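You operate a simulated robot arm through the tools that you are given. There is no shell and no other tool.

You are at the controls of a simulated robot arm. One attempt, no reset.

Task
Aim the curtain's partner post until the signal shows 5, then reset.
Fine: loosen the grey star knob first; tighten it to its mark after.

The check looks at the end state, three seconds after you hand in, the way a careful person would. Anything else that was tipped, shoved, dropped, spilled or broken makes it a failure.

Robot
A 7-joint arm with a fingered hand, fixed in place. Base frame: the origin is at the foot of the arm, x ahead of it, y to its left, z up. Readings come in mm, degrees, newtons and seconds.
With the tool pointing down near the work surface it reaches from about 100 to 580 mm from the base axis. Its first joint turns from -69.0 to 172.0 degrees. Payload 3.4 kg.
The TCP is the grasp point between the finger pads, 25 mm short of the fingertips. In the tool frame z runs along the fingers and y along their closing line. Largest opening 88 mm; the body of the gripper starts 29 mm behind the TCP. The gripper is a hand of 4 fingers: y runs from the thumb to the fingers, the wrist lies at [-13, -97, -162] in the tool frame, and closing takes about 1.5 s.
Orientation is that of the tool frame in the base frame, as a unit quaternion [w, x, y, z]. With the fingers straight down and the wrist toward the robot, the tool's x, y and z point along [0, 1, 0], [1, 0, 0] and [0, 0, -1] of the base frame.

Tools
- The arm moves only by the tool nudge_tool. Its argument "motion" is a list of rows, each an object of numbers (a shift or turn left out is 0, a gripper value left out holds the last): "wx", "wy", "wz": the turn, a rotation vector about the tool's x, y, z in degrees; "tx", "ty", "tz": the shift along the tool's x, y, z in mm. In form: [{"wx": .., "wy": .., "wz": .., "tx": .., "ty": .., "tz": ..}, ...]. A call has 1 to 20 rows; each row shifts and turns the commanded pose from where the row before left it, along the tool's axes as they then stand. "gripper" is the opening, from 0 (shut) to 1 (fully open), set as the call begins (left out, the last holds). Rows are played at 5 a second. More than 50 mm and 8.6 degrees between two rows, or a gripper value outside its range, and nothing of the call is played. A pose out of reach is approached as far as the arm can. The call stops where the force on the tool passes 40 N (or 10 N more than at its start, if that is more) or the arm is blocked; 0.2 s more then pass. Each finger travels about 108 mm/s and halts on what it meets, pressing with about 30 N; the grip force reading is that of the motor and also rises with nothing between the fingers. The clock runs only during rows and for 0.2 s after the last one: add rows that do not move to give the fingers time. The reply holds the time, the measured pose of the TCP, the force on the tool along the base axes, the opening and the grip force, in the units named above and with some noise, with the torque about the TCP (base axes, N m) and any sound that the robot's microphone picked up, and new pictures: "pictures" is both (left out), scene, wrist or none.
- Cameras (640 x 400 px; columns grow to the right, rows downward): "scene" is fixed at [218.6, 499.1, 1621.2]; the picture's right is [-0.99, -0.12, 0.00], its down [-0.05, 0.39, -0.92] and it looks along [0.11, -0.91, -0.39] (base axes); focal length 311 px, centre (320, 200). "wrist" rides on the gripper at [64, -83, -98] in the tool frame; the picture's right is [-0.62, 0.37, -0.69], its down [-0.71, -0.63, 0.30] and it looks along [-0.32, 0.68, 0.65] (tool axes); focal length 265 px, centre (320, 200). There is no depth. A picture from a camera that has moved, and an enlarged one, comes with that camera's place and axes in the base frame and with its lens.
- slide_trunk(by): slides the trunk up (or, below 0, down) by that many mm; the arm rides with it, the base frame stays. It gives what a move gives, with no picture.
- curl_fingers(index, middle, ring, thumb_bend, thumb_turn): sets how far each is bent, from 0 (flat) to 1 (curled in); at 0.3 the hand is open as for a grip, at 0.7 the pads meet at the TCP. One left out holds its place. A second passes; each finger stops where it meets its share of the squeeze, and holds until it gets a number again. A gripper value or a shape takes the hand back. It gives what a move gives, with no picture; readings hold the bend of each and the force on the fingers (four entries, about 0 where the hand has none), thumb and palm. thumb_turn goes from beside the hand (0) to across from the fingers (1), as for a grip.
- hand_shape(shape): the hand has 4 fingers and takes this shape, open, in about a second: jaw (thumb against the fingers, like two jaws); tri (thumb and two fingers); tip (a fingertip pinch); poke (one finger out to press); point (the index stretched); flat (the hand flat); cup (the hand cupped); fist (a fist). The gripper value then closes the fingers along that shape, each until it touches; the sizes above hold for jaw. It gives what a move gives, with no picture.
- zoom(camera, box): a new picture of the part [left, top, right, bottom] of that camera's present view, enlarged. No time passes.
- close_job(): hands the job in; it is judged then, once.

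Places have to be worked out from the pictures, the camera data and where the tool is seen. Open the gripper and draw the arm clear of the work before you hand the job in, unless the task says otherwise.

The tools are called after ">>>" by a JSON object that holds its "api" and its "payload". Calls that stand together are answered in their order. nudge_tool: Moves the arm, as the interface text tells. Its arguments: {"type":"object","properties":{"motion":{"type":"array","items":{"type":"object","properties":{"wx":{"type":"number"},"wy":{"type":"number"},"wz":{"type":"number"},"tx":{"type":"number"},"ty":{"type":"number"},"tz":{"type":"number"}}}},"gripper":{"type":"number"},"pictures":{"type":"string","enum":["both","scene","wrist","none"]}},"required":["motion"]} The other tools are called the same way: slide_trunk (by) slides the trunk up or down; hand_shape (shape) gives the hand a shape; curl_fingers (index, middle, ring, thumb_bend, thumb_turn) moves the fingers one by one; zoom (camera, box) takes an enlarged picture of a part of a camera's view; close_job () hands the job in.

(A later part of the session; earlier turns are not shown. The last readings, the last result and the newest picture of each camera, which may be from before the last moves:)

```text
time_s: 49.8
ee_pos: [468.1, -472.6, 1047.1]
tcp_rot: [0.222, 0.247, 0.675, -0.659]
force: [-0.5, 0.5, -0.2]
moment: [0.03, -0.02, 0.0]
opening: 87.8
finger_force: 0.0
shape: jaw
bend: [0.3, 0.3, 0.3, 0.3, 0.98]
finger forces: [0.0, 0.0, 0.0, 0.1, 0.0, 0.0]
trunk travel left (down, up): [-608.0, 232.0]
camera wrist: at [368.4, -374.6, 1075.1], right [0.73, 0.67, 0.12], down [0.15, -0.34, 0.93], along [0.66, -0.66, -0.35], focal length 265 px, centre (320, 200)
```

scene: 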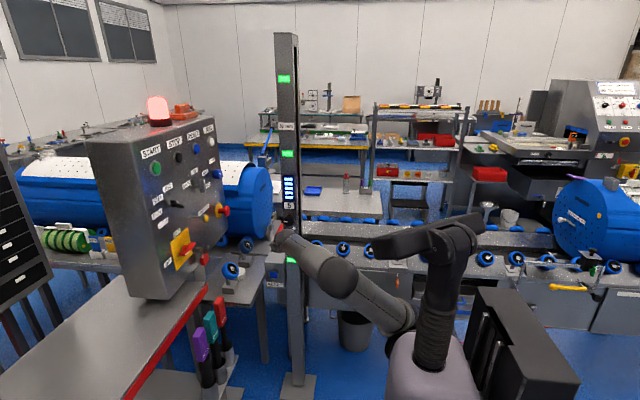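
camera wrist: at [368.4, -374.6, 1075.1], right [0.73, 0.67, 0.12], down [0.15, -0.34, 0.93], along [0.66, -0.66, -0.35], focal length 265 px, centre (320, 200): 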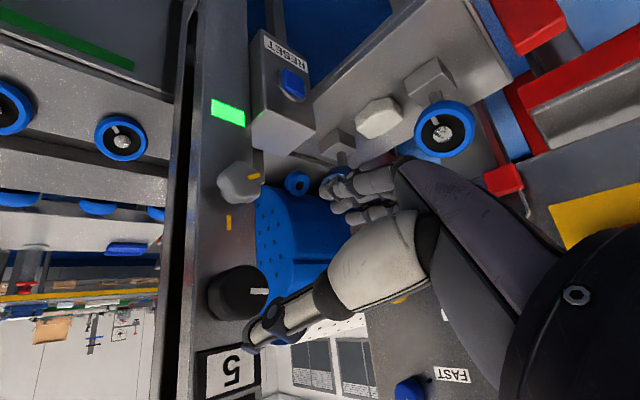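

The arm is sitting at a joint limit in a different elbow posture, with the pose off by ~15 mm. I rotate the hand back toward -30° and forward a little, where it tracked well before.

>>> {"api": "nudge_tool", "payload": {"motion": [{"wz": 5}, {"wz": 5}, {"wz": 5}, {"wz": 5}, {}, {}]}}

```text
time_s: 51.2
ee_pos: [473.5, -468.0, 1053.6]
tcp_rot: [0.343, 0.355, 0.618, -0.612]
force: [0.4, 0.6, -0.3]
moment: [-0.02, -0.02, 0.0]
opening: 87.8
finger_force: 0.0
shape: jaw
bend: [0.3, 0.3, 0.3, 0.3, 0.98]
finger forces: [0.0, 0.1, 0.0, 0.0, 0.1, 0.1]
trunk travel left (down, up): [-608.0, 232.0]
camera wrist: at [369.2, -369.3, 1043.7], right [0.64, 0.68, 0.35], down [-0.18, -0.32, 0.93], along [0.75, -0.66, -0.08], focal length 265 px, centre (320, 200)
```

scene: 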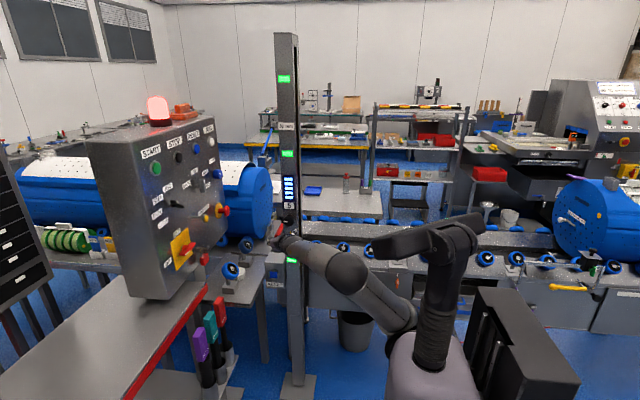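
wrist: 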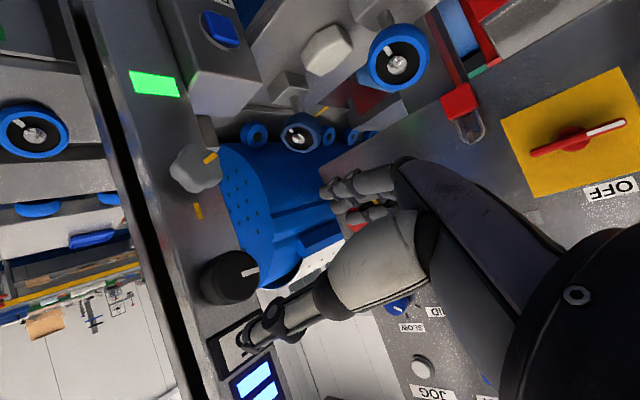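

The error is shrinking. I keep rotating toward 0° to free the joint.

>>> {"api": "nudge_tool", "payload": {"motion": [{"wz": 6}, {"wz": 6}, {"wz": 6}, {"wz": 6}, {"wz": 7}, {}, {}]}}

```text
time_s: 52.8
ee_pos: [475.2, -463.9, 1060.0]
tcp_rot: [0.5, 0.5, 0.5, -0.5]
force: [-0.1, 0.0, 0.2]
moment: [0.0, -0.03, 0.02]
opening: 87.6
finger_force: 0.1
shape: jaw
bend: [0.3, 0.3, 0.3, 0.3, 0.98]
finger forces: [0.1, 0.1, 0.0, 0.1, 0.0, 0.2]
trunk travel left (down, up): [-608.0, 232.0]
camera wrist: at [392.7, -365.9, 994.8], right [0.37, 0.69, 0.62], down [-0.63, -0.3, 0.71], along [0.68, -0.65, 0.32], focal length 265 px, centre (320, 200)
```

scene: 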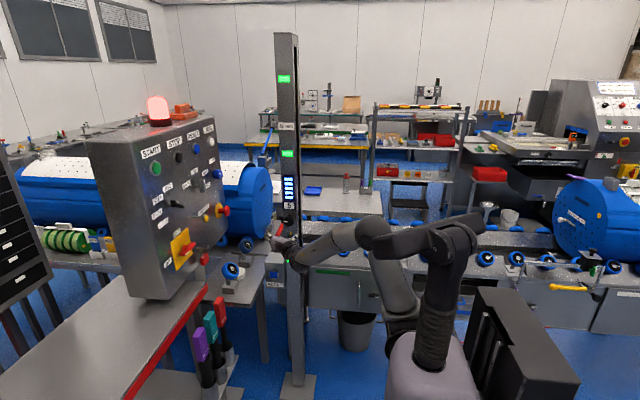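
wrist: 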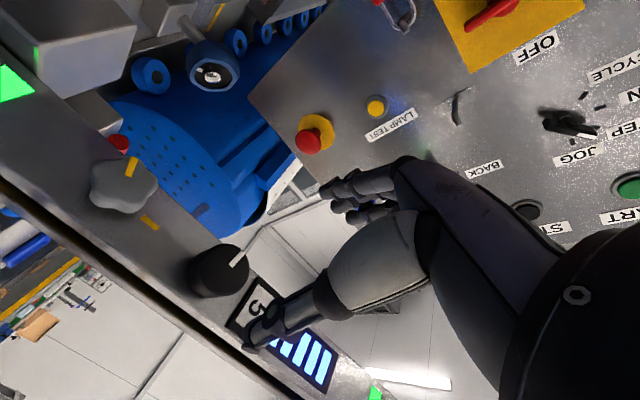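

Pose is exact again, elbow now up. I lower the trunk 98 mm to the star knob height.

>>> {"api": "slide_trunk", "payload": {"by": -98}}

>>> {"api": "nudge_tool", "payload": {"motion": [{"wz": -6}, {"wz": -6}, {"wz": -6}, {}]}}

>>> {"api": "zoom", "payload": {"camera": "wrist", "box": [130, 140, 330, 340]}}

>>> {"api": "zoom", "payload": {"camera": "scene", "box": [266, 170, 316, 270]}}

```text
time_s: 54.1
ee_pos: [475.1, -463.0, 961.0]
tcp_rot: [-0.5, -0.5, -0.5, 0.5]
force: [0.5, 0.7, 0.8]
moment: [-0.02, 0.02, 0.03]
opening: 88.0
finger_force: 0.0
shape: jaw
bend: [0.3, 0.3, 0.3, 0.3, 0.98]
finger forces: [0.0, 0.0, 0.0, 0.1, 0.1, 0.0]
trunk travel left (down, up): [-510.0, 330.0]
```

```text
time_s: 55.1
ee_pos: [475.6, -463.7, 961.4]
tcp_rot: [0.415, 0.415, 0.573, -0.572]
force: [-0.4, 0.2, -0.5]
moment: [0.01, 0.01, 0.0]
opening: 87.4
finger_force: 0.1
shape: jaw
bend: [0.3, 0.3, 0.3, 0.3, 0.98]
finger forces: [0.0, 0.1, 0.0, 0.1, 0.1, 0.0]
trunk travel left (down, up): [-510.0, 330.0]
camera wrist: at [376.6, -365.9, 925.9], right [0.54, 0.69, 0.47], down [-0.38, -0.3, 0.87], along [0.75, -0.65, 0.1], focal length 265 px, centre (320, 200)
```

scene: 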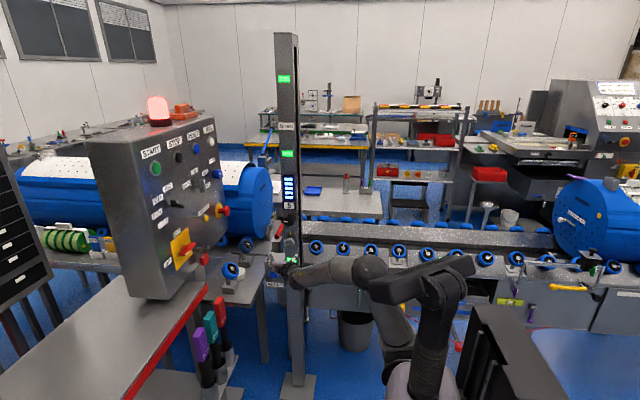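
wrist: 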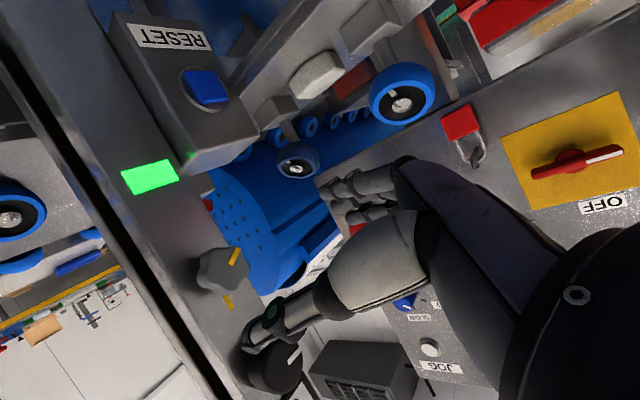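

```text
2.00 times, centred on (230, 240) of wrist
camera zoom: at [376.6, -365.9, 925.9], right [0.54, 0.69, 0.47], down [-0.38, -0.3, 0.87], along [0.75, -0.65, 0.1], focal length 531 px, centre (500, 120)
```

zoom: 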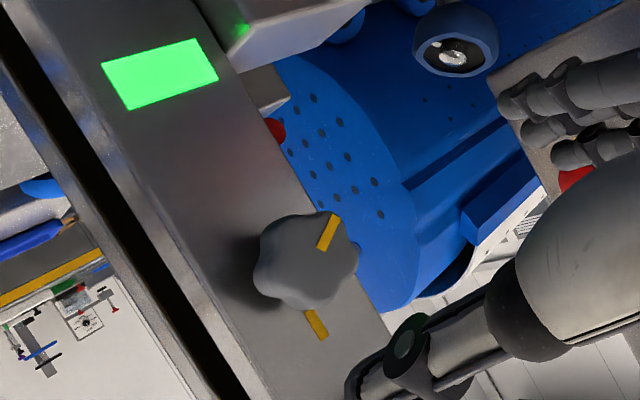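

```text
4.00 times, centred on (291, 220) of scene
camera zoom: at [218.6, 499.1, 1621.2], right [-0.99, -0.12, 0.0], down [-0.05, 0.39, -0.92], along [0.11, -0.91, -0.39], focal length 1243 px, centre (436, 120)
```

zoom: 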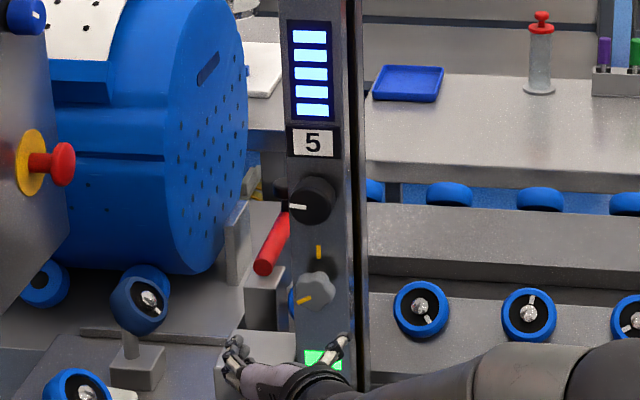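

Star knob centre reads (477, -582, 961) and its mark is ~122° counter-clockwise from the reference. I test how far back the hand can pre-rotate in this posture.

>>> {"api": "nudge_tool", "payload": {"motion": [{"wz": -6}, {"wz": -6}, {"wz": -6}, {"wz": -6}, {}, {}], "pictures": "none"}}

```text
time_s: 56.5
ee_pos: [476.7, -462.9, 961.7]
tcp_rot: [0.287, 0.288, 0.646, -0.646]
force: [0.4, -0.6, -0.6]
moment: [-0.01, -0.05, -0.01]
opening: 87.9
finger_force: 0.2
shape: jaw
bend: [0.3, 0.3, 0.3, 0.3, 0.98]
finger forces: [0.0, 0.0, 0.0, 0.1, 0.0, 0.0]
trunk travel left (down, up): [-510.0, 330.0]
```

Tracking is exact at -42°. I go 24° more.

>>> {"api": "nudge_tool", "payload": {"motion": [{"wz": -6}, {"wz": -6}, {"wz": -6}, {"wz": -6}, {}, {}]}}

```text
time_s: 57.9
ee_pos: [476.1, -461.0, 960.2]
tcp_rot: [0.147, 0.146, 0.692, -0.692]
force: [0.3, -0.1, 0.1]
moment: [0.02, -0.01, -0.03]
opening: 87.8
finger_force: 0.0
shape: jaw
bend: [0.3, 0.3, 0.3, 0.3, 0.98]
finger forces: [0.1, 0.0, 0.1, 0.0, 0.0, 0.0]
trunk travel left (down, up): [-510.0, 330.0]
camera wrist: at [383.4, -365.7, 1011.0], right [0.72, 0.69, -0.09], down [0.4, -0.3, 0.87], along [0.57, -0.65, -0.49], focal length 265 px, centre (320, 200)
```

scene: 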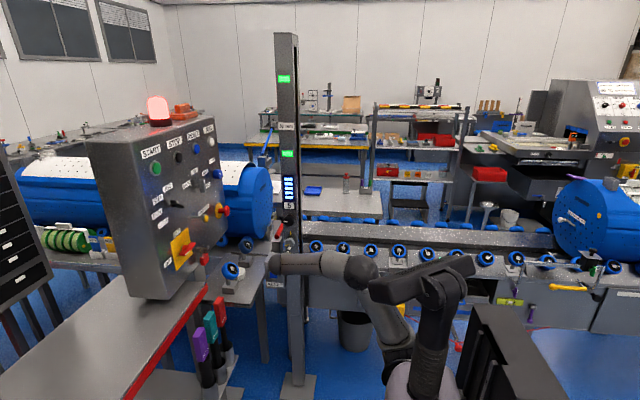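
wrist: 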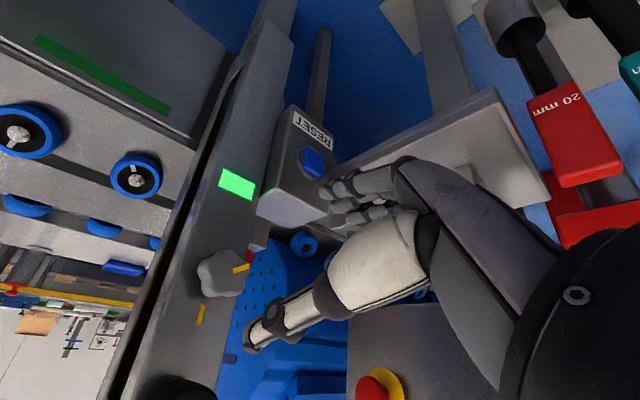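

-66° tracks too. I advance onto the star knob and grip it there.

>>> {"api": "nudge_tool", "payload": {"motion": [{"tz": 22}, {"tz": 22}, {"tz": 22}, {"tz": 22}, {"tz": 23}, {}, {}], "pictures": "wrist"}}

>>> {"api": "zoom", "payload": {"camera": "wrist", "box": [200, 150, 420, 350]}}

>>> {"api": "zoom", "payload": {"camera": "scene", "box": [256, 190, 336, 290]}}

```text
time_s: 59.5
ee_pos: [477.4, -574.4, 960.0]
tcp_rot: [0.147, 0.146, 0.692, -0.692]
force: [-0.3, -0.9, -0.1]
moment: [-0.02, 0.03, 0.04]
opening: 87.8
finger_force: 0.1
shape: jaw
bend: [0.3, 0.3, 0.3, 0.3, 0.98]
finger forces: [0.1, 0.1, 0.0, 0.1, 0.0, 0.0]
trunk travel left (down, up): [-510.0, 330.0]
camera wrist: at [383.9, -476.9, 1010.7], right [0.72, 0.69, -0.08], down [0.4, -0.3, 0.87], along [0.57, -0.65, -0.49], focal length 265 px, centre (320, 200)
```

wrist: 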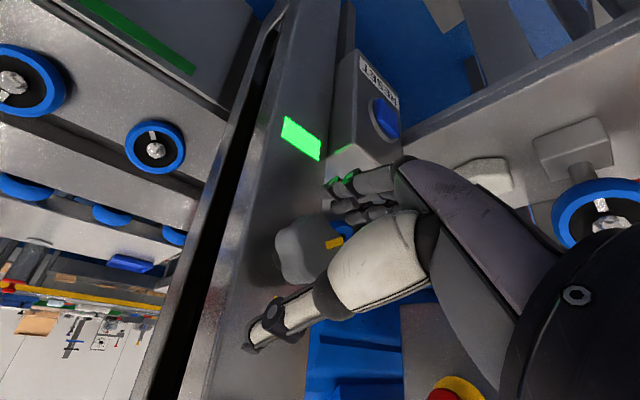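

```text
2.00 times, centred on (310, 250) of wrist
camera zoom: at [383.9, -476.9, 1010.7], right [0.72, 0.69, -0.08], down [0.4, -0.3, 0.87], along [0.57, -0.65, -0.49], focal length 531 px, centre (340, 100)
```

zoom: 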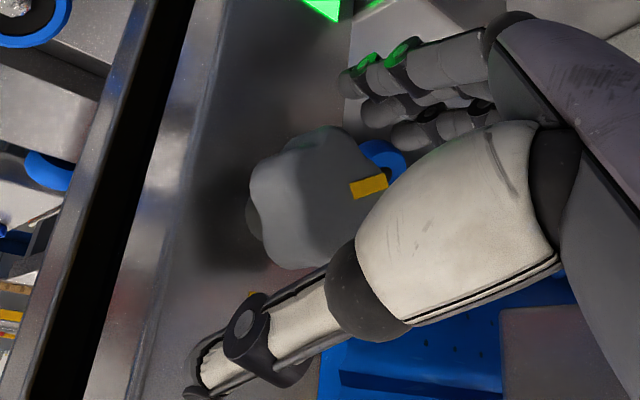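

```text
4.00 times, centred on (296, 240) of scene
camera zoom: at [218.6, 499.1, 1621.2], right [-0.99, -0.12, 0.0], down [-0.05, 0.39, -0.92], along [0.11, -0.91, -0.39], focal length 1243 px, centre (416, 40)
```

zoom: 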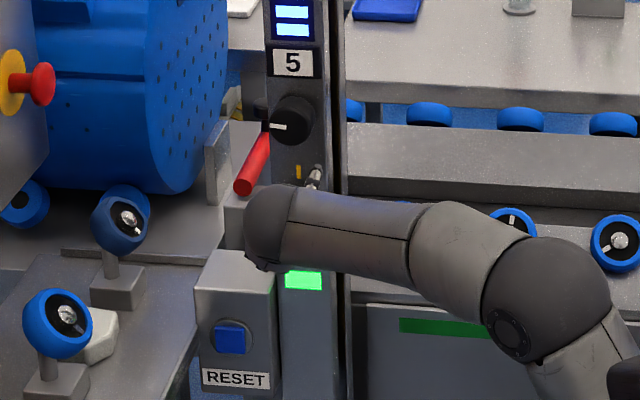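

Positioned around the knob. I grip it and start turning clockwise to tighten.

>>> {"api": "nudge_tool", "payload": {"motion": [{}, {}, {}, {}, {}, {}, {}, {}], "gripper": 0, "pictures": "none"}}

>>> {"api": "nudge_tool", "payload": {"motion": [{"wz": 5}, {"wz": 5}, {"wz": 5}, {"wz": 5}, {"wz": 5}, {"wz": 5}, {}], "pictures": "wrist"}}

>>> {"api": "zoom", "payload": {"camera": "wrist", "box": [200, 150, 420, 350]}}

>>> {"api": "zoom", "payload": {"camera": "scene", "box": [256, 170, 336, 270]}}

```text
time_s: 61.3
ee_pos: [474.9, -573.0, 960.8]
tcp_rot: [-0.146, -0.148, -0.691, 0.692]
force: [-1.8, -2.2, 2.1]
moment: [-0.05, 0.0, 0.0]
opening: 33.8
finger_force: 30.4
shape: jaw
bend: [0.74, 0.47, 0.51, 0.74, 1.0]
finger forces: [13.2, 9.0, 0.2, 0.0, 27.0, 0.0]
trunk travel left (down, up): [-510.0, 330.0]
```

```text
time_s: 62.9
ee_pos: [476.8, -575.5, 960.5]
tcp_rot: [0.32, 0.322, 0.631, -0.629]
force: [-3.5, 3.2, -9.0]
moment: [0.19, 0.11, -0.02]
opening: 33.8
finger_force: 29.6
shape: jaw
bend: [0.74, 0.47, 0.53, 0.74, 1.0]
finger forces: [18.1, 9.8, 0.8, 0.0, 26.9, 0.0]
trunk travel left (down, up): [-510.0, 330.0]
camera wrist: at [371.4, -477.3, 957.7], right [0.66, 0.69, 0.29], down [-0.09, -0.31, 0.95], along [0.74, -0.65, -0.14], focal length 265 px, centre (320, 200)
```

wrist: 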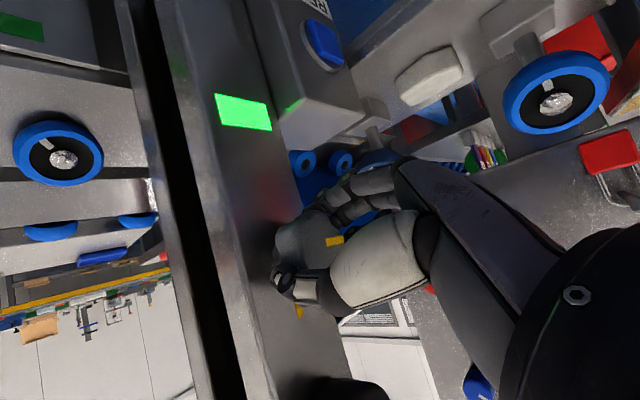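

```text
2.00 times, centred on (310, 250) of wrist
camera zoom: at [371.4, -477.3, 957.7], right [0.66, 0.69, 0.29], down [-0.09, -0.31, 0.95], along [0.74, -0.65, -0.14], focal length 531 px, centre (340, 100)
```

zoom: 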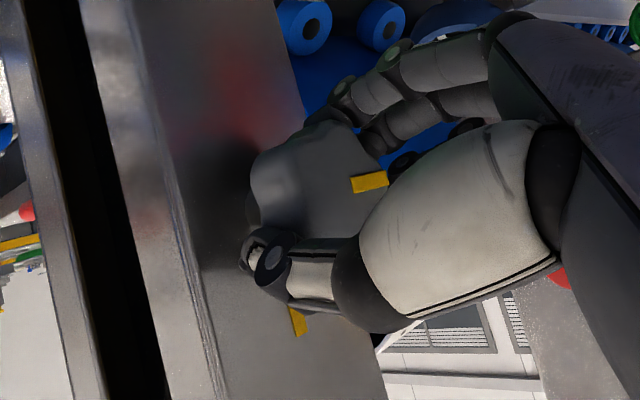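

```text
4.00 times, centred on (296, 220) of scene
camera zoom: at [218.6, 499.1, 1621.2], right [-0.99, -0.12, 0.0], down [-0.05, 0.39, -0.92], along [0.11, -0.91, -0.39], focal length 1243 px, centre (416, 120)
```

zoom: 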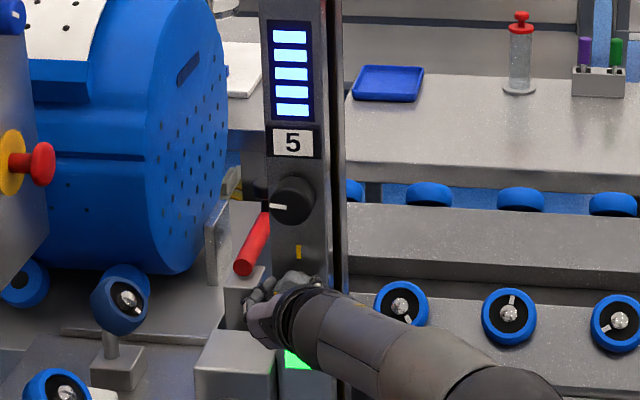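

The knob follows, signal stays 5. I continue clockwise.

>>> {"api": "nudge_tool", "payload": {"motion": [{"wz": 5}, {"wz": 5}, {"wz": 5}, {"wz": 5}, {"wz": 5}, {"wz": 5}, {"wz": 5}, {"wz": 5}, {}], "pictures": "wrist"}}

>>> {"api": "zoom", "payload": {"camera": "wrist", "box": [200, 150, 420, 350]}}

>>> {"api": "zoom", "payload": {"camera": "scene", "box": [256, 170, 336, 270]}}

```text
time_s: 64.9
ee_pos: [477.7, -574.6, 959.8]
tcp_rot: [0.517, 0.518, 0.482, -0.482]
force: [0.4, 4.0, -12.1]
moment: [0.21, 0.14, 0.05]
opening: 33.9
finger_force: 29.8
shape: jaw
bend: [0.74, 0.47, 0.54, 0.75, 0.99]
finger forces: [18.3, 8.7, 0.1, 0.0, 27.4, 0.0]
trunk travel left (down, up): [-510.0, 330.0]
camera wrist: at [398.5, -477.3, 889.8], right [0.32, 0.69, 0.64], down [-0.68, -0.3, 0.67], along [0.66, -0.65, 0.37], focal length 265 px, centre (320, 200)
```

wrist: 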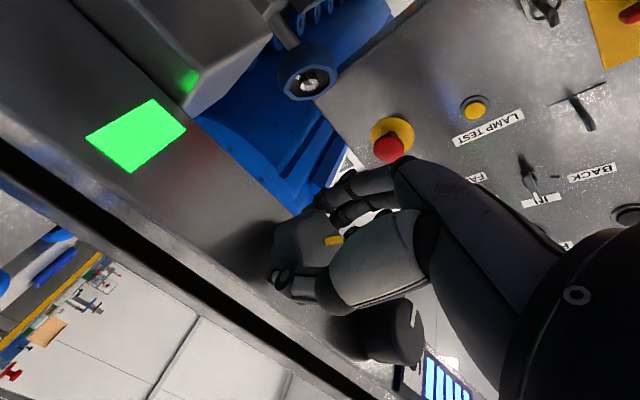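

```text
2.00 times, centred on (310, 250) of wrist
camera zoom: at [398.5, -477.3, 889.8], right [0.32, 0.69, 0.64], down [-0.68, -0.3, 0.67], along [0.66, -0.65, 0.37], focal length 531 px, centre (340, 100)
```

zoom: 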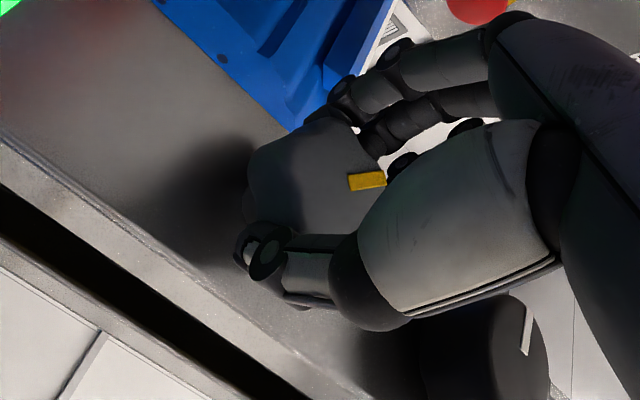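

```text
4.00 times, centred on (296, 220) of scene
camera zoom: at [218.6, 499.1, 1621.2], right [-0.99, -0.12, 0.0], down [-0.05, 0.39, -0.92], along [0.11, -0.91, -0.39], focal length 1243 px, centre (416, 120)
```

zoom: 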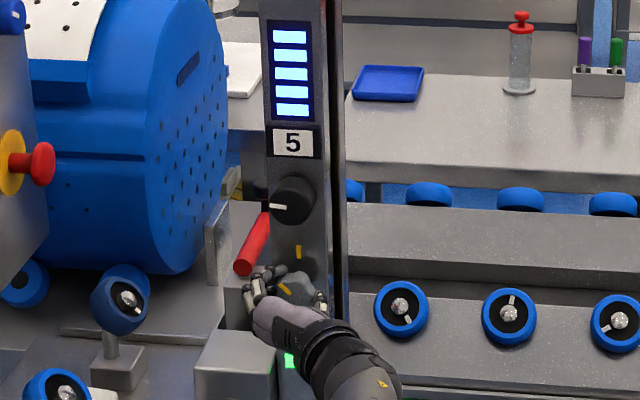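

Good, ~50° left by the mark (visible in the scene view). I continue 35°.

>>> {"api": "nudge_tool", "payload": {"motion": [{"wz": 5}, {"wz": 5}, {"wz": 5}, {"wz": 5}, {"wz": 5}, {"wz": 5}, {"wz": 5}, {}], "pictures": "wrist"}}

>>> {"api": "zoom", "payload": {"camera": "wrist", "box": [200, 150, 420, 350]}}

>>> {"api": "zoom", "payload": {"camera": "scene", "box": [266, 200, 316, 260]}}

```text
time_s: 66.7
ee_pos: [477.7, -574.0, 959.3]
tcp_rot: [0.637, 0.638, 0.306, -0.305]
force: [4.0, 5.2, -13.8]
moment: [0.21, 0.12, 0.1]
opening: 33.7
finger_force: 29.8
shape: jaw
bend: [0.74, 0.48, 0.54, 0.75, 0.97]
finger forces: [16.1, 7.8, 0.0, 0.0, 29.8, 0.0]
trunk travel left (down, up): [-510.0, 330.0]
camera wrist: at [453.6, -477.5, 857.3], right [-0.1, 0.69, 0.71], down [-0.94, -0.3, 0.16], along [0.33, -0.65, 0.68], focal length 265 px, centre (320, 200)
```

wrist: 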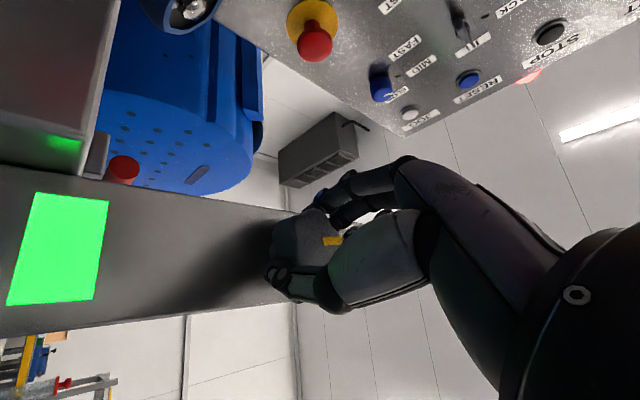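

```text
2.00 times, centred on (310, 250) of wrist
camera zoom: at [453.6, -477.5, 857.3], right [-0.1, 0.69, 0.71], down [-0.94, -0.3, 0.16], along [0.33, -0.65, 0.68], focal length 531 px, centre (340, 100)
```

zoom: 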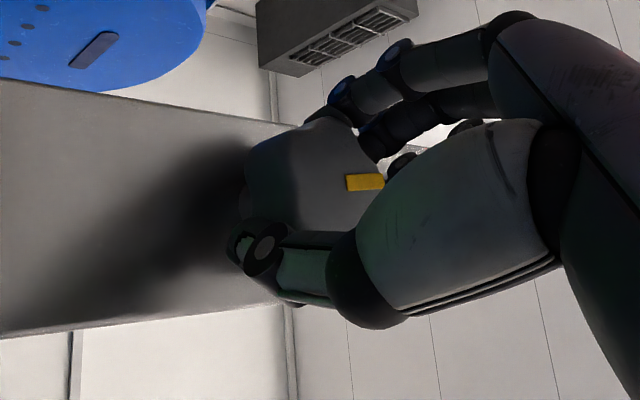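

```text
6.67 times, centred on (291, 230) of scene
camera zoom: at [218.6, 499.1, 1621.2], right [-0.99, -0.12, 0.0], down [-0.05, 0.39, -0.92], along [0.11, -0.91, -0.39], focal length 2072 px, centre (513, 0)
```

zoom: 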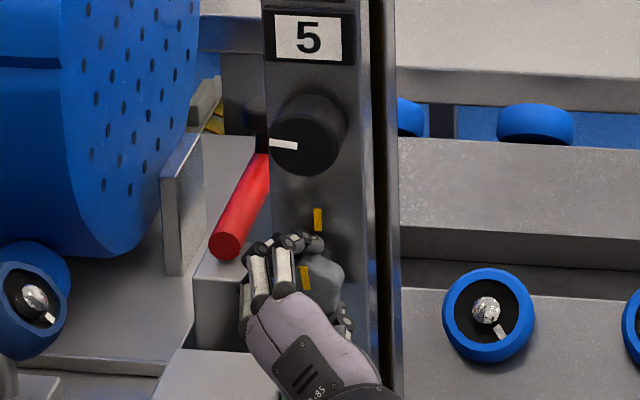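

By comparing mark geometry with the original grip view, about 9–10° remain. I add 6° and check the torque.

>>> {"api": "nudge_tool", "payload": {"motion": [{"wz": 3}, {"wz": 3}, {}], "pictures": "wrist"}}

>>> {"api": "zoom", "payload": {"camera": "wrist", "box": [220, 150, 420, 350]}}

>>> {"api": "zoom", "payload": {"camera": "scene", "box": [266, 200, 316, 260]}}

```text
time_s: 67.5
ee_pos: [477.8, -574.1, 959.7]
tcp_rot: [0.652, 0.653, 0.272, -0.273]
force: [5.2, 6.3, -12.8]
moment: [0.26, 0.19, 0.1]
opening: 33.3
finger_force: 29.9
shape: jaw
bend: [0.74, 0.48, 0.54, 0.75, 0.97]
finger forces: [16.3, 7.9, 0.0, 0.1, 30.5, 0.1]
trunk travel left (down, up): [-510.0, 330.0]
camera wrist: at [464.5, -477.6, 855.2], right [-0.18, 0.69, 0.7], down [-0.95, -0.3, 0.06], along [0.26, -0.65, 0.71], focal length 265 px, centre (320, 200)
```

wrist: 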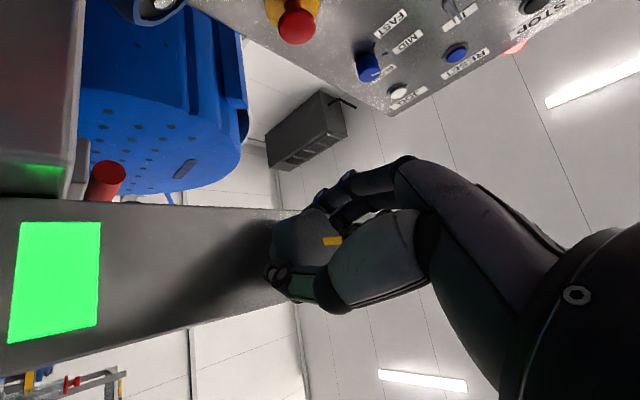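

```text
2.00 times, centred on (320, 250) of wrist
camera zoom: at [464.5, -477.6, 855.2], right [-0.18, 0.69, 0.7], down [-0.95, -0.3, 0.06], along [0.26, -0.65, 0.71], focal length 531 px, centre (320, 100)
```

zoom: 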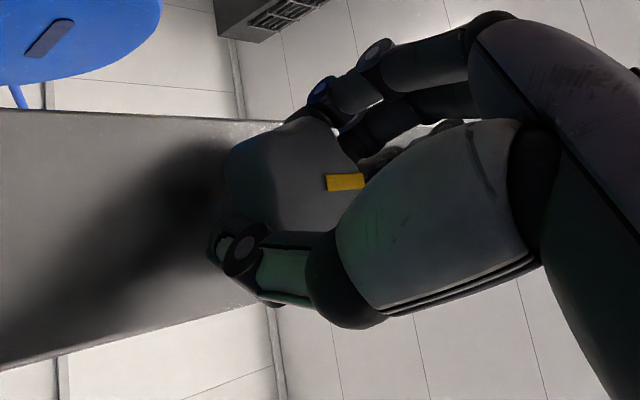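

```text
6.67 times, centred on (291, 230) of scene
camera zoom: at [218.6, 499.1, 1621.2], right [-0.99, -0.12, 0.0], down [-0.05, 0.39, -0.92], along [0.11, -0.91, -0.39], focal length 2072 px, centre (513, 0)
```

zoom: 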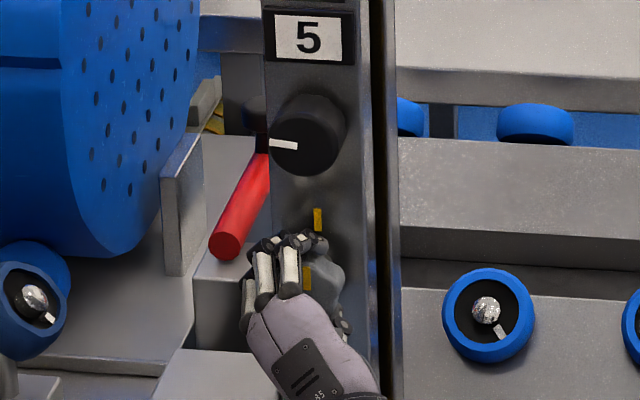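

Nearly aligned; I estimate ~3° remain and the torque is rising. I add 3°.

>>> {"api": "nudge_tool", "payload": {"motion": [{"wz": 1.5}, {"wz": 1.5}, {}, {}], "pictures": "wrist"}}

>>> {"api": "zoom", "payload": {"camera": "wrist", "box": [220, 150, 420, 350]}}

>>> {"api": "zoom", "payload": {"camera": "scene", "box": [266, 200, 316, 260]}}

```text
time_s: 68.5
ee_pos: [478.5, -575.2, 959.3]
tcp_rot: [0.659, 0.66, 0.255, -0.254]
force: [5.8, 5.2, -12.6]
moment: [0.23, 0.29, 0.14]
opening: 33.6
finger_force: 29.8
shape: jaw
bend: [0.74, 0.48, 0.54, 0.75, 0.98]
finger forces: [17.3, 9.6, 0.0, 0.1, 31.0, 0.0]
trunk travel left (down, up): [-510.0, 330.0]
camera wrist: at [470.2, -477.5, 854.1], right [-0.21, 0.69, 0.69], down [-0.95, -0.3, 0.01], along [0.22, -0.65, 0.72], focal length 265 px, centre (320, 200)
```

wrist: 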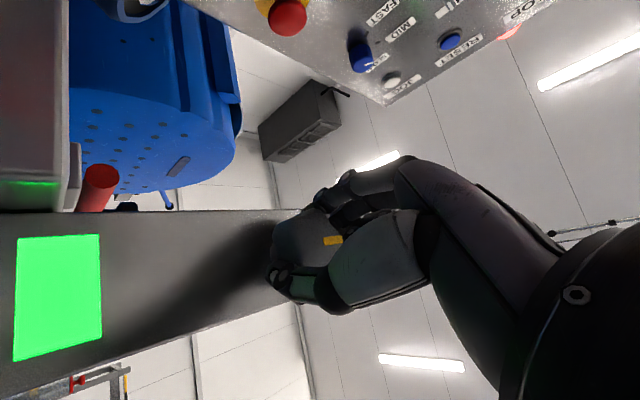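

```text
2.00 times, centred on (320, 250) of wrist
camera zoom: at [470.2, -477.5, 854.1], right [-0.21, 0.69, 0.69], down [-0.95, -0.3, 0.01], along [0.22, -0.65, 0.72], focal length 531 px, centre (320, 100)
```

zoom: 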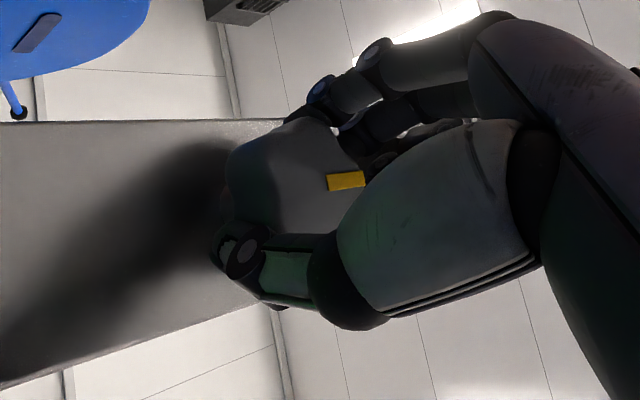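

```text
6.67 times, centred on (291, 230) of scene
camera zoom: at [218.6, 499.1, 1621.2], right [-0.99, -0.12, 0.0], down [-0.05, 0.39, -0.92], along [0.11, -0.91, -0.39], focal length 2072 px, centre (513, 0)
```

zoom: 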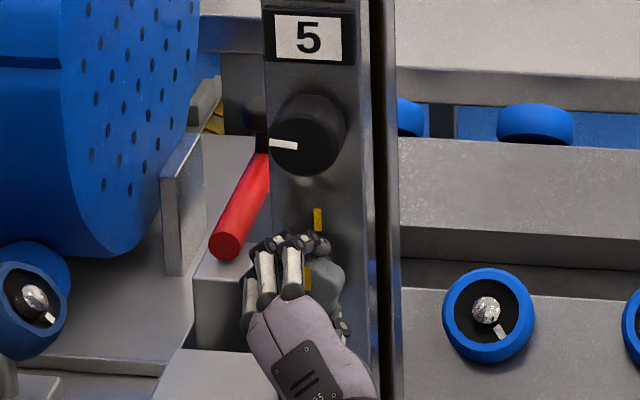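

The torque is climbing (0.29 Nm) while the mark barely moved, so it's meeting the tight stop at its mark. I give one more 4° to be sure, then release and inspect.

>>> {"api": "nudge_tool", "payload": {"motion": [{"wz": 2}, {"wz": 2}, {}, {}], "pictures": "wrist"}}

>>> {"api": "zoom", "payload": {"camera": "wrist", "box": [220, 150, 420, 350]}}

>>> {"api": "nudge_tool", "payload": {"motion": [{}, {}, {}, {}, {}, {}, {}], "gripper": 1, "pictures": "none"}}

>>> {"api": "zoom", "payload": {"camera": "scene", "box": [266, 200, 316, 260]}}

```text
time_s: 69.5
ee_pos: [478.8, -575.1, 956.9]
tcp_rot: [0.668, 0.669, 0.232, -0.231]
force: [7.9, 3.4, -12.3]
moment: [0.19, 0.28, 0.16]
opening: 33.8
finger_force: 30.0
shape: jaw
bend: [0.74, 0.47, 0.54, 0.74, 0.99]
finger forces: [19.1, 8.9, 0.0, 0.0, 31.5, 0.0]
trunk travel left (down, up): [-510.0, 330.0]
camera wrist: at [477.7, -477.2, 853.1], right [-0.26, 0.69, 0.67], down [-0.95, -0.3, -0.05], along [0.17, -0.66, 0.74], focal length 265 px, centre (320, 200)
```

wrist: 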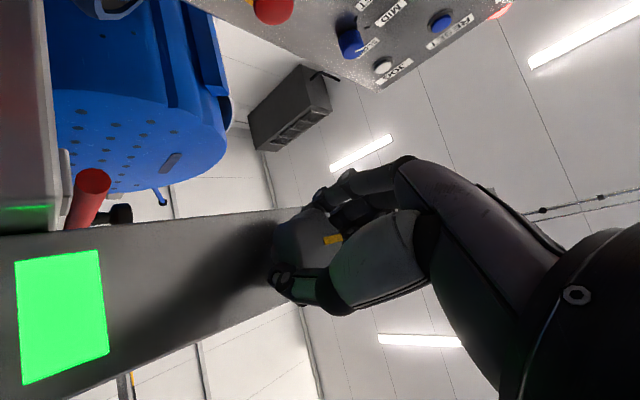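

```text
2.00 times, centred on (320, 250) of wrist
camera zoom: at [477.7, -477.2, 853.1], right [-0.26, 0.69, 0.67], down [-0.95, -0.3, -0.05], along [0.17, -0.66, 0.74], focal length 531 px, centre (320, 100)
```

zoom: 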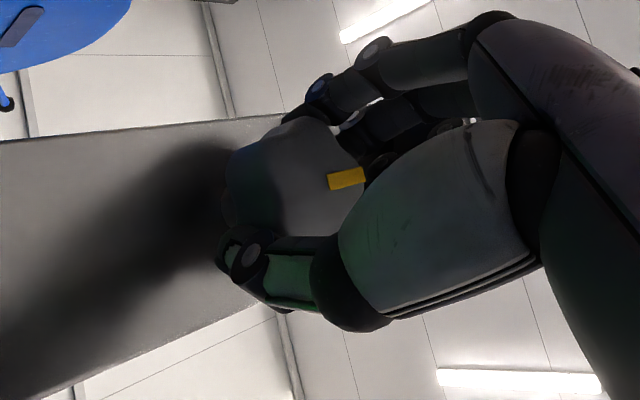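

```text
time_s: 71.1
ee_pos: [477.2, -573.0, 959.6]
tcp_rot: [0.669, 0.668, 0.231, -0.23]
force: [0.1, 0.0, -0.1]
moment: [-0.02, 0.05, 0.01]
opening: 87.7
finger_force: 0.1
shape: jaw
bend: [0.3, 0.3, 0.3, 0.3, 0.98]
finger forces: [0.1, 0.0, 0.1, 0.0, 0.1, 0.1]
trunk travel left (down, up): [-510.0, 330.0]
```

```text
6.67 times, centred on (291, 230) of scene
camera zoom: at [218.6, 499.1, 1621.2], right [-0.99, -0.12, 0.0], down [-0.05, 0.39, -0.92], along [0.11, -0.91, -0.39], focal length 2072 px, centre (513, 0)
```

zoom: 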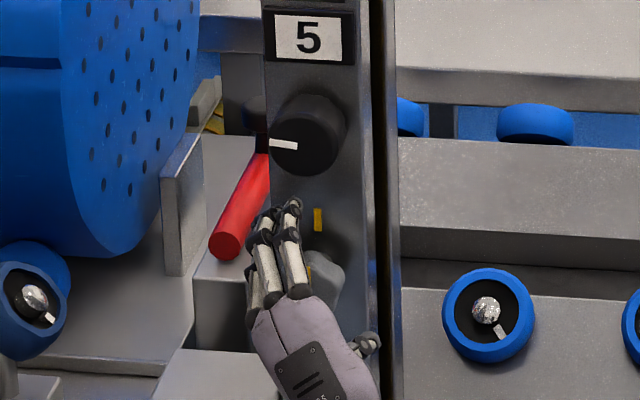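

Released. I back straight out in steps and inspect the mark alignment.

>>> {"api": "nudge_tool", "payload": {"motion": [{"tz": -20}, {"tz": -20}, {"tz": -20}, {"tz": -20}, {"tz": -20}, {}]}}

>>> {"api": "zoom", "payload": {"camera": "wrist", "box": [160, 180, 360, 340]}}

>>> {"api": "zoom", "payload": {"camera": "scene", "box": [266, 190, 316, 290]}}

```text
time_s: 72.5
ee_pos: [476.4, -472.7, 960.2]
tcp_rot: [0.669, 0.668, 0.231, -0.23]
force: [0.8, -0.5, 0.3]
moment: [0.0, 0.01, -0.02]
opening: 87.5
finger_force: 0.0
shape: jaw
bend: [0.3, 0.3, 0.3, 0.3, 0.98]
finger forces: [0.1, 0.0, 0.1, 0.1, 0.0, 0.1]
trunk travel left (down, up): [-510.0, 330.0]
camera wrist: at [474.9, -375.6, 855.4], right [-0.26, 0.69, 0.67], down [-0.95, -0.3, -0.06], along [0.17, -0.65, 0.74], focal length 265 px, centre (320, 200)
```

scene: 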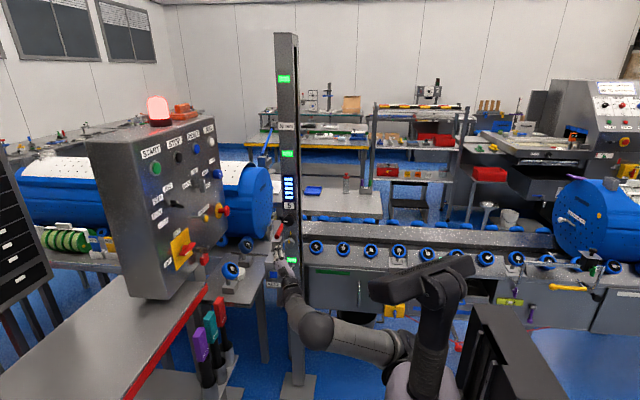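
wrist: 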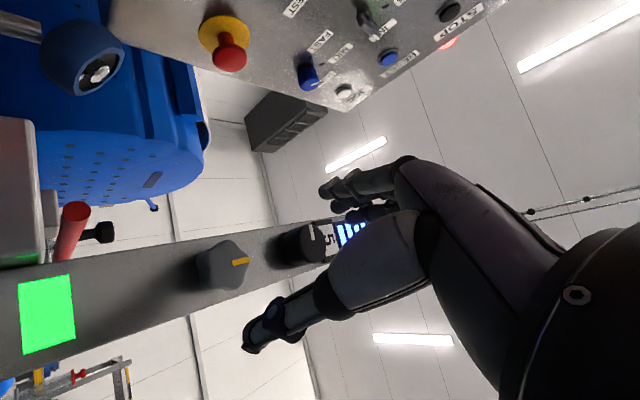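

```text
2.50 times, centred on (260, 260) of wrist
camera zoom: at [474.9, -375.6, 855.4], right [-0.26, 0.69, 0.67], down [-0.95, -0.3, -0.06], along [0.17, -0.65, 0.74], focal length 664 px, centre (470, 50)
```

zoom: 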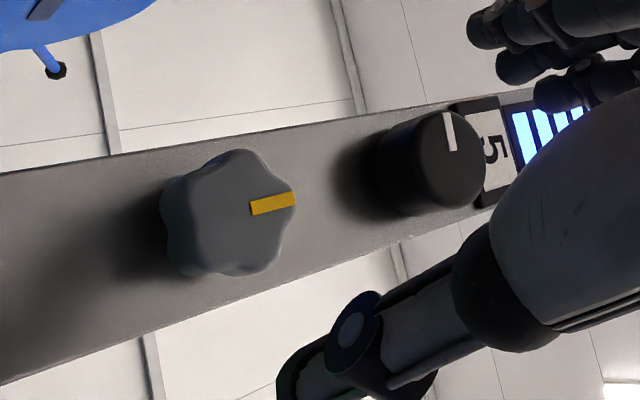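

```text
4.00 times, centred on (291, 240) of scene
camera zoom: at [218.6, 499.1, 1621.2], right [-0.99, -0.12, 0.0], down [-0.05, 0.39, -0.92], along [0.11, -0.91, -0.39], focal length 1243 px, centre (436, 40)
```

zoom: 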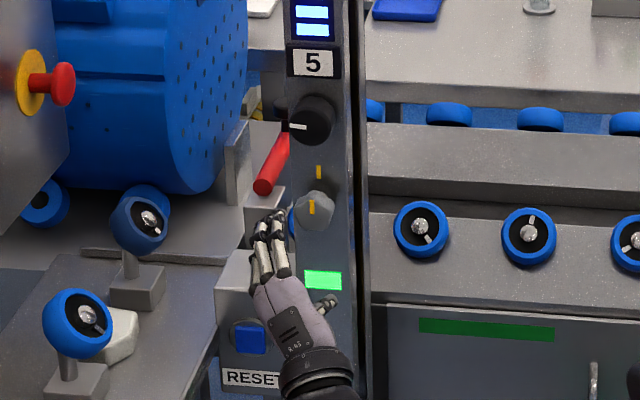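

Aligned to within a couple of degrees by the wrist view. I'll compare with the same scene crop used at the start.

>>> {"api": "zoom", "payload": {"camera": "scene", "box": [256, 210, 316, 290]}}

>>> {"api": "zoom", "payload": {"camera": "scene", "box": [280, 225, 300, 250]}}

>>> {"api": "zoom", "payload": {"camera": "wrist", "box": [190, 220, 270, 300]}}

```text
5.00 times, centred on (286, 250) of scene
camera zoom: at [218.6, 499.1, 1621.2], right [-0.99, -0.12, 0.0], down [-0.05, 0.39, -0.92], along [0.11, -0.91, -0.39], focal length 1554 px, centre (490, -50)
```

zoom: 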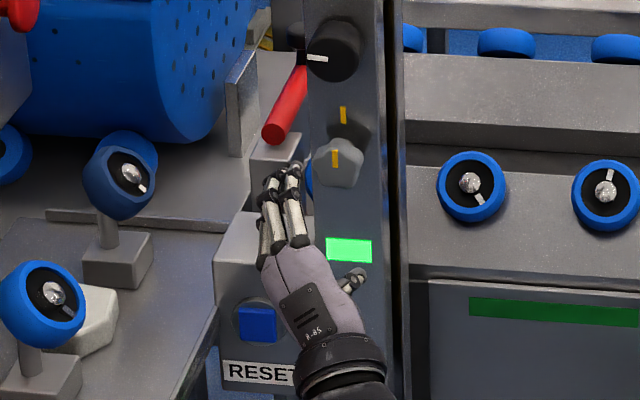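

```text
16.00 times, centred on (290, 238) of scene
camera zoom: at [218.6, 499.1, 1621.2], right [-0.99, -0.12, 0.0], down [-0.05, 0.39, -0.92], along [0.11, -0.91, -0.39], focal length 4973 px, centre (800, -400)
```

zoom: 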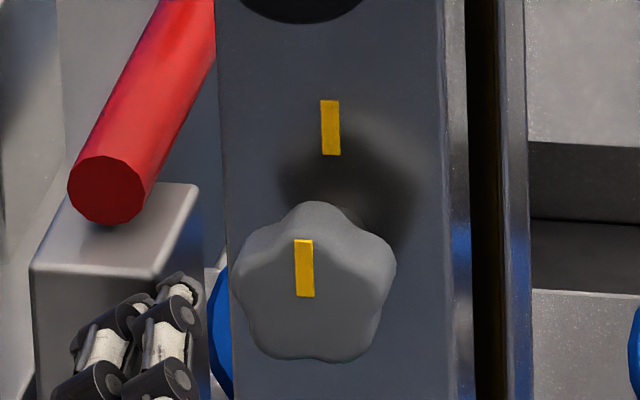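

```text
5.00 times, centred on (230, 260) of wrist
camera zoom: at [474.9, -375.6, 855.4], right [-0.26, 0.69, 0.67], down [-0.95, -0.3, -0.06], along [0.17, -0.65, 0.74], focal length 1327 px, centre (770, -100)
```

zoom: 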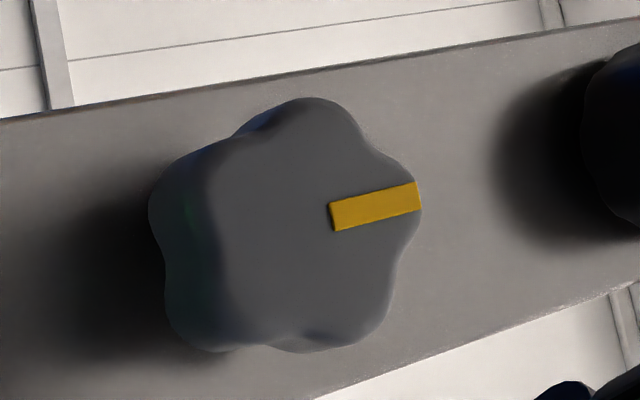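

The crop matches the original exactly: star mark parallel to and in line with its reference, and the signal is 5. Next is RESET, about (551, -578, 803); I back off a bit, form the poke shape and look at where the fingertip goes.

>>> {"api": "nudge_tool", "payload": {"motion": [{"tz": -20, "wz": -6}, {"tz": -10, "wz": -6}, {"wz": -8}, {"wz": -8}, {"wz": -8}, {"wz": -8}, {"wz": -8}, {}], "pictures": "none"}}

>>> {"api": "hand_shape", "payload": {"shape": "poke"}}

>>> {"api": "nudge_tool", "payload": {"motion": [{}, {}]}}

>>> {"api": "zoom", "payload": {"camera": "scene", "box": [246, 190, 346, 300]}}

```text
time_s: 74.3
ee_pos: [468.3, -454.7, 951.2]
tcp_rot: [0.484, 0.514, 0.502, -0.499]
force: [0.9, 0.4, -0.6]
moment: [-0.03, -0.03, -0.01]
opening: 87.7
finger_force: 0.2
shape: jaw
bend: [0.3, 0.3, 0.3, 0.3, 0.98]
finger forces: [0.0, 0.0, 0.1, 0.1, 0.0, 0.1]
trunk travel left (down, up): [-510.0, 330.0]
```

```text
time_s: 75.2
ee_pos: [469.3, -454.4, 952.3]
tcp_rot: [0.487, 0.514, 0.504, -0.496]
force: [0.6, 0.3, -0.2]
moment: [0.0, 0.02, 0.0]
opening: 0.0
finger_force: 0.0
shape: poke
bend: [0.7, 0.7, 0.99, 1.0, 1.0]
finger forces: [0.0, 0.0, 0.0, 0.1, 0.0, 0.0]
trunk travel left (down, up): [-510.0, 330.0]
```

```text
time_s: 75.8
ee_pos: [469.3, -454.1, 951.4]
tcp_rot: [0.488, 0.513, 0.502, -0.496]
force: [-0.9, 0.8, 0.5]
moment: [-0.01, 0.02, 0.01]
opening: 0.0
finger_force: 0.0
shape: poke
bend: [0.7, 0.7, 0.99, 1.0, 1.0]
finger forces: [0.0, 0.0, 0.0, 0.0, 0.1, 0.0]
trunk travel left (down, up): [-510.0, 330.0]
camera wrist: at [388.3, -353.2, 891.5], right [0.38, 0.66, 0.64], down [-0.64, -0.32, 0.7], along [0.67, -0.68, 0.3], focal length 265 px, centre (320, 200)
```

scene: 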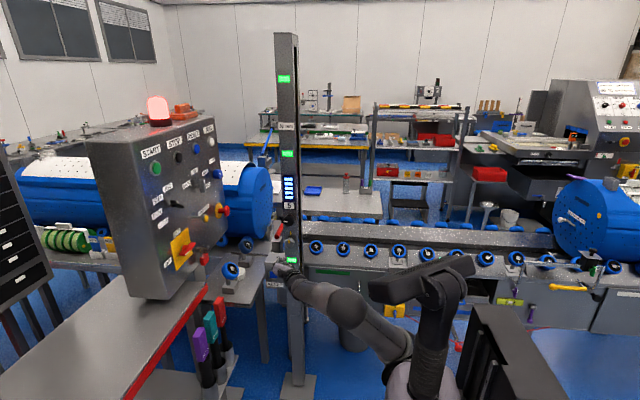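
wrist: 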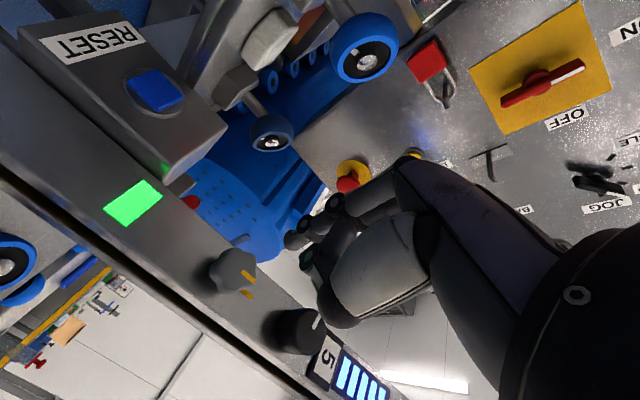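

```text
3.64 times, centred on (296, 245) of scene
camera zoom: at [218.6, 499.1, 1621.2], right [-0.99, -0.12, 0.0], down [-0.05, 0.39, -0.92], along [0.11, -0.91, -0.39], focal length 1130 px, centre (407, 36)
```

zoom: 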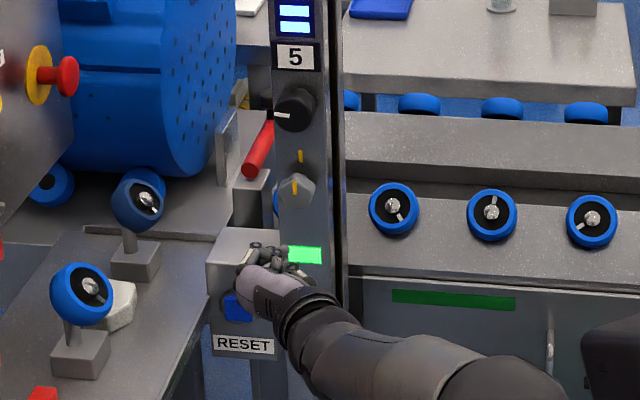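

The poke hand is formed; I enlarge to see which finger leads and where its tip lies.

>>> {"api": "zoom", "payload": {"camera": "wrist", "box": [260, 160, 440, 340]}}

>>> {"api": "zoom", "payload": {"camera": "scene", "box": [266, 240, 316, 290]}}

>>> {"api": "zoom", "payload": {"camera": "wrist", "box": [0, 0, 300, 200]}}

```text
2.22 times, centred on (350, 250) of wrist
camera zoom: at [388.3, -353.2, 891.5], right [0.38, 0.66, 0.64], down [-0.64, -0.32, 0.7], along [0.67, -0.68, 0.3], focal length 590 px, centre (253, 89)
```

zoom: 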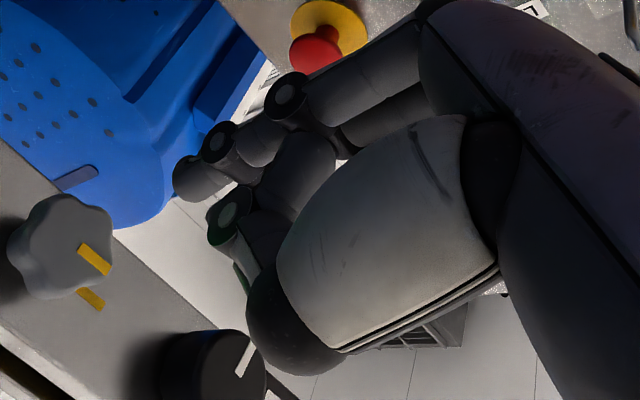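

```text
8.00 times, centred on (291, 265) of scene
camera zoom: at [218.6, 499.1, 1621.2], right [-0.99, -0.12, 0.0], down [-0.05, 0.39, -0.92], along [0.11, -0.91, -0.39], focal length 2486 px, centre (552, -320)
```

zoom: 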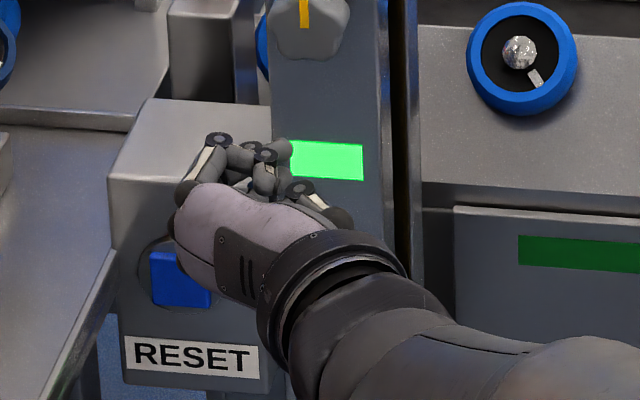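

```text
2.00 times, centred on (150, 100) of wrist
camera zoom: at [388.3, -353.2, 891.5], right [0.38, 0.66, 0.64], down [-0.64, -0.32, 0.7], along [0.67, -0.68, 0.3], focal length 531 px, centre (660, 400)
```

zoom: 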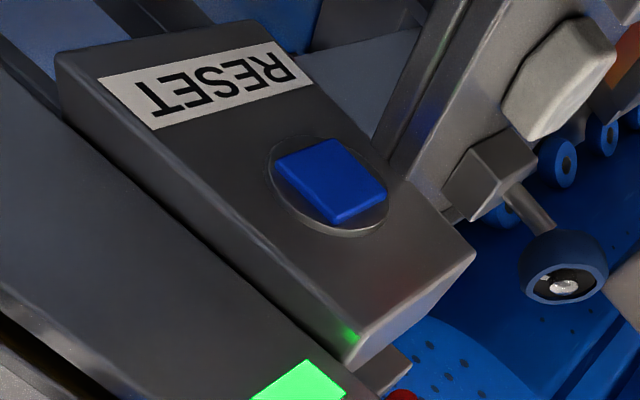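

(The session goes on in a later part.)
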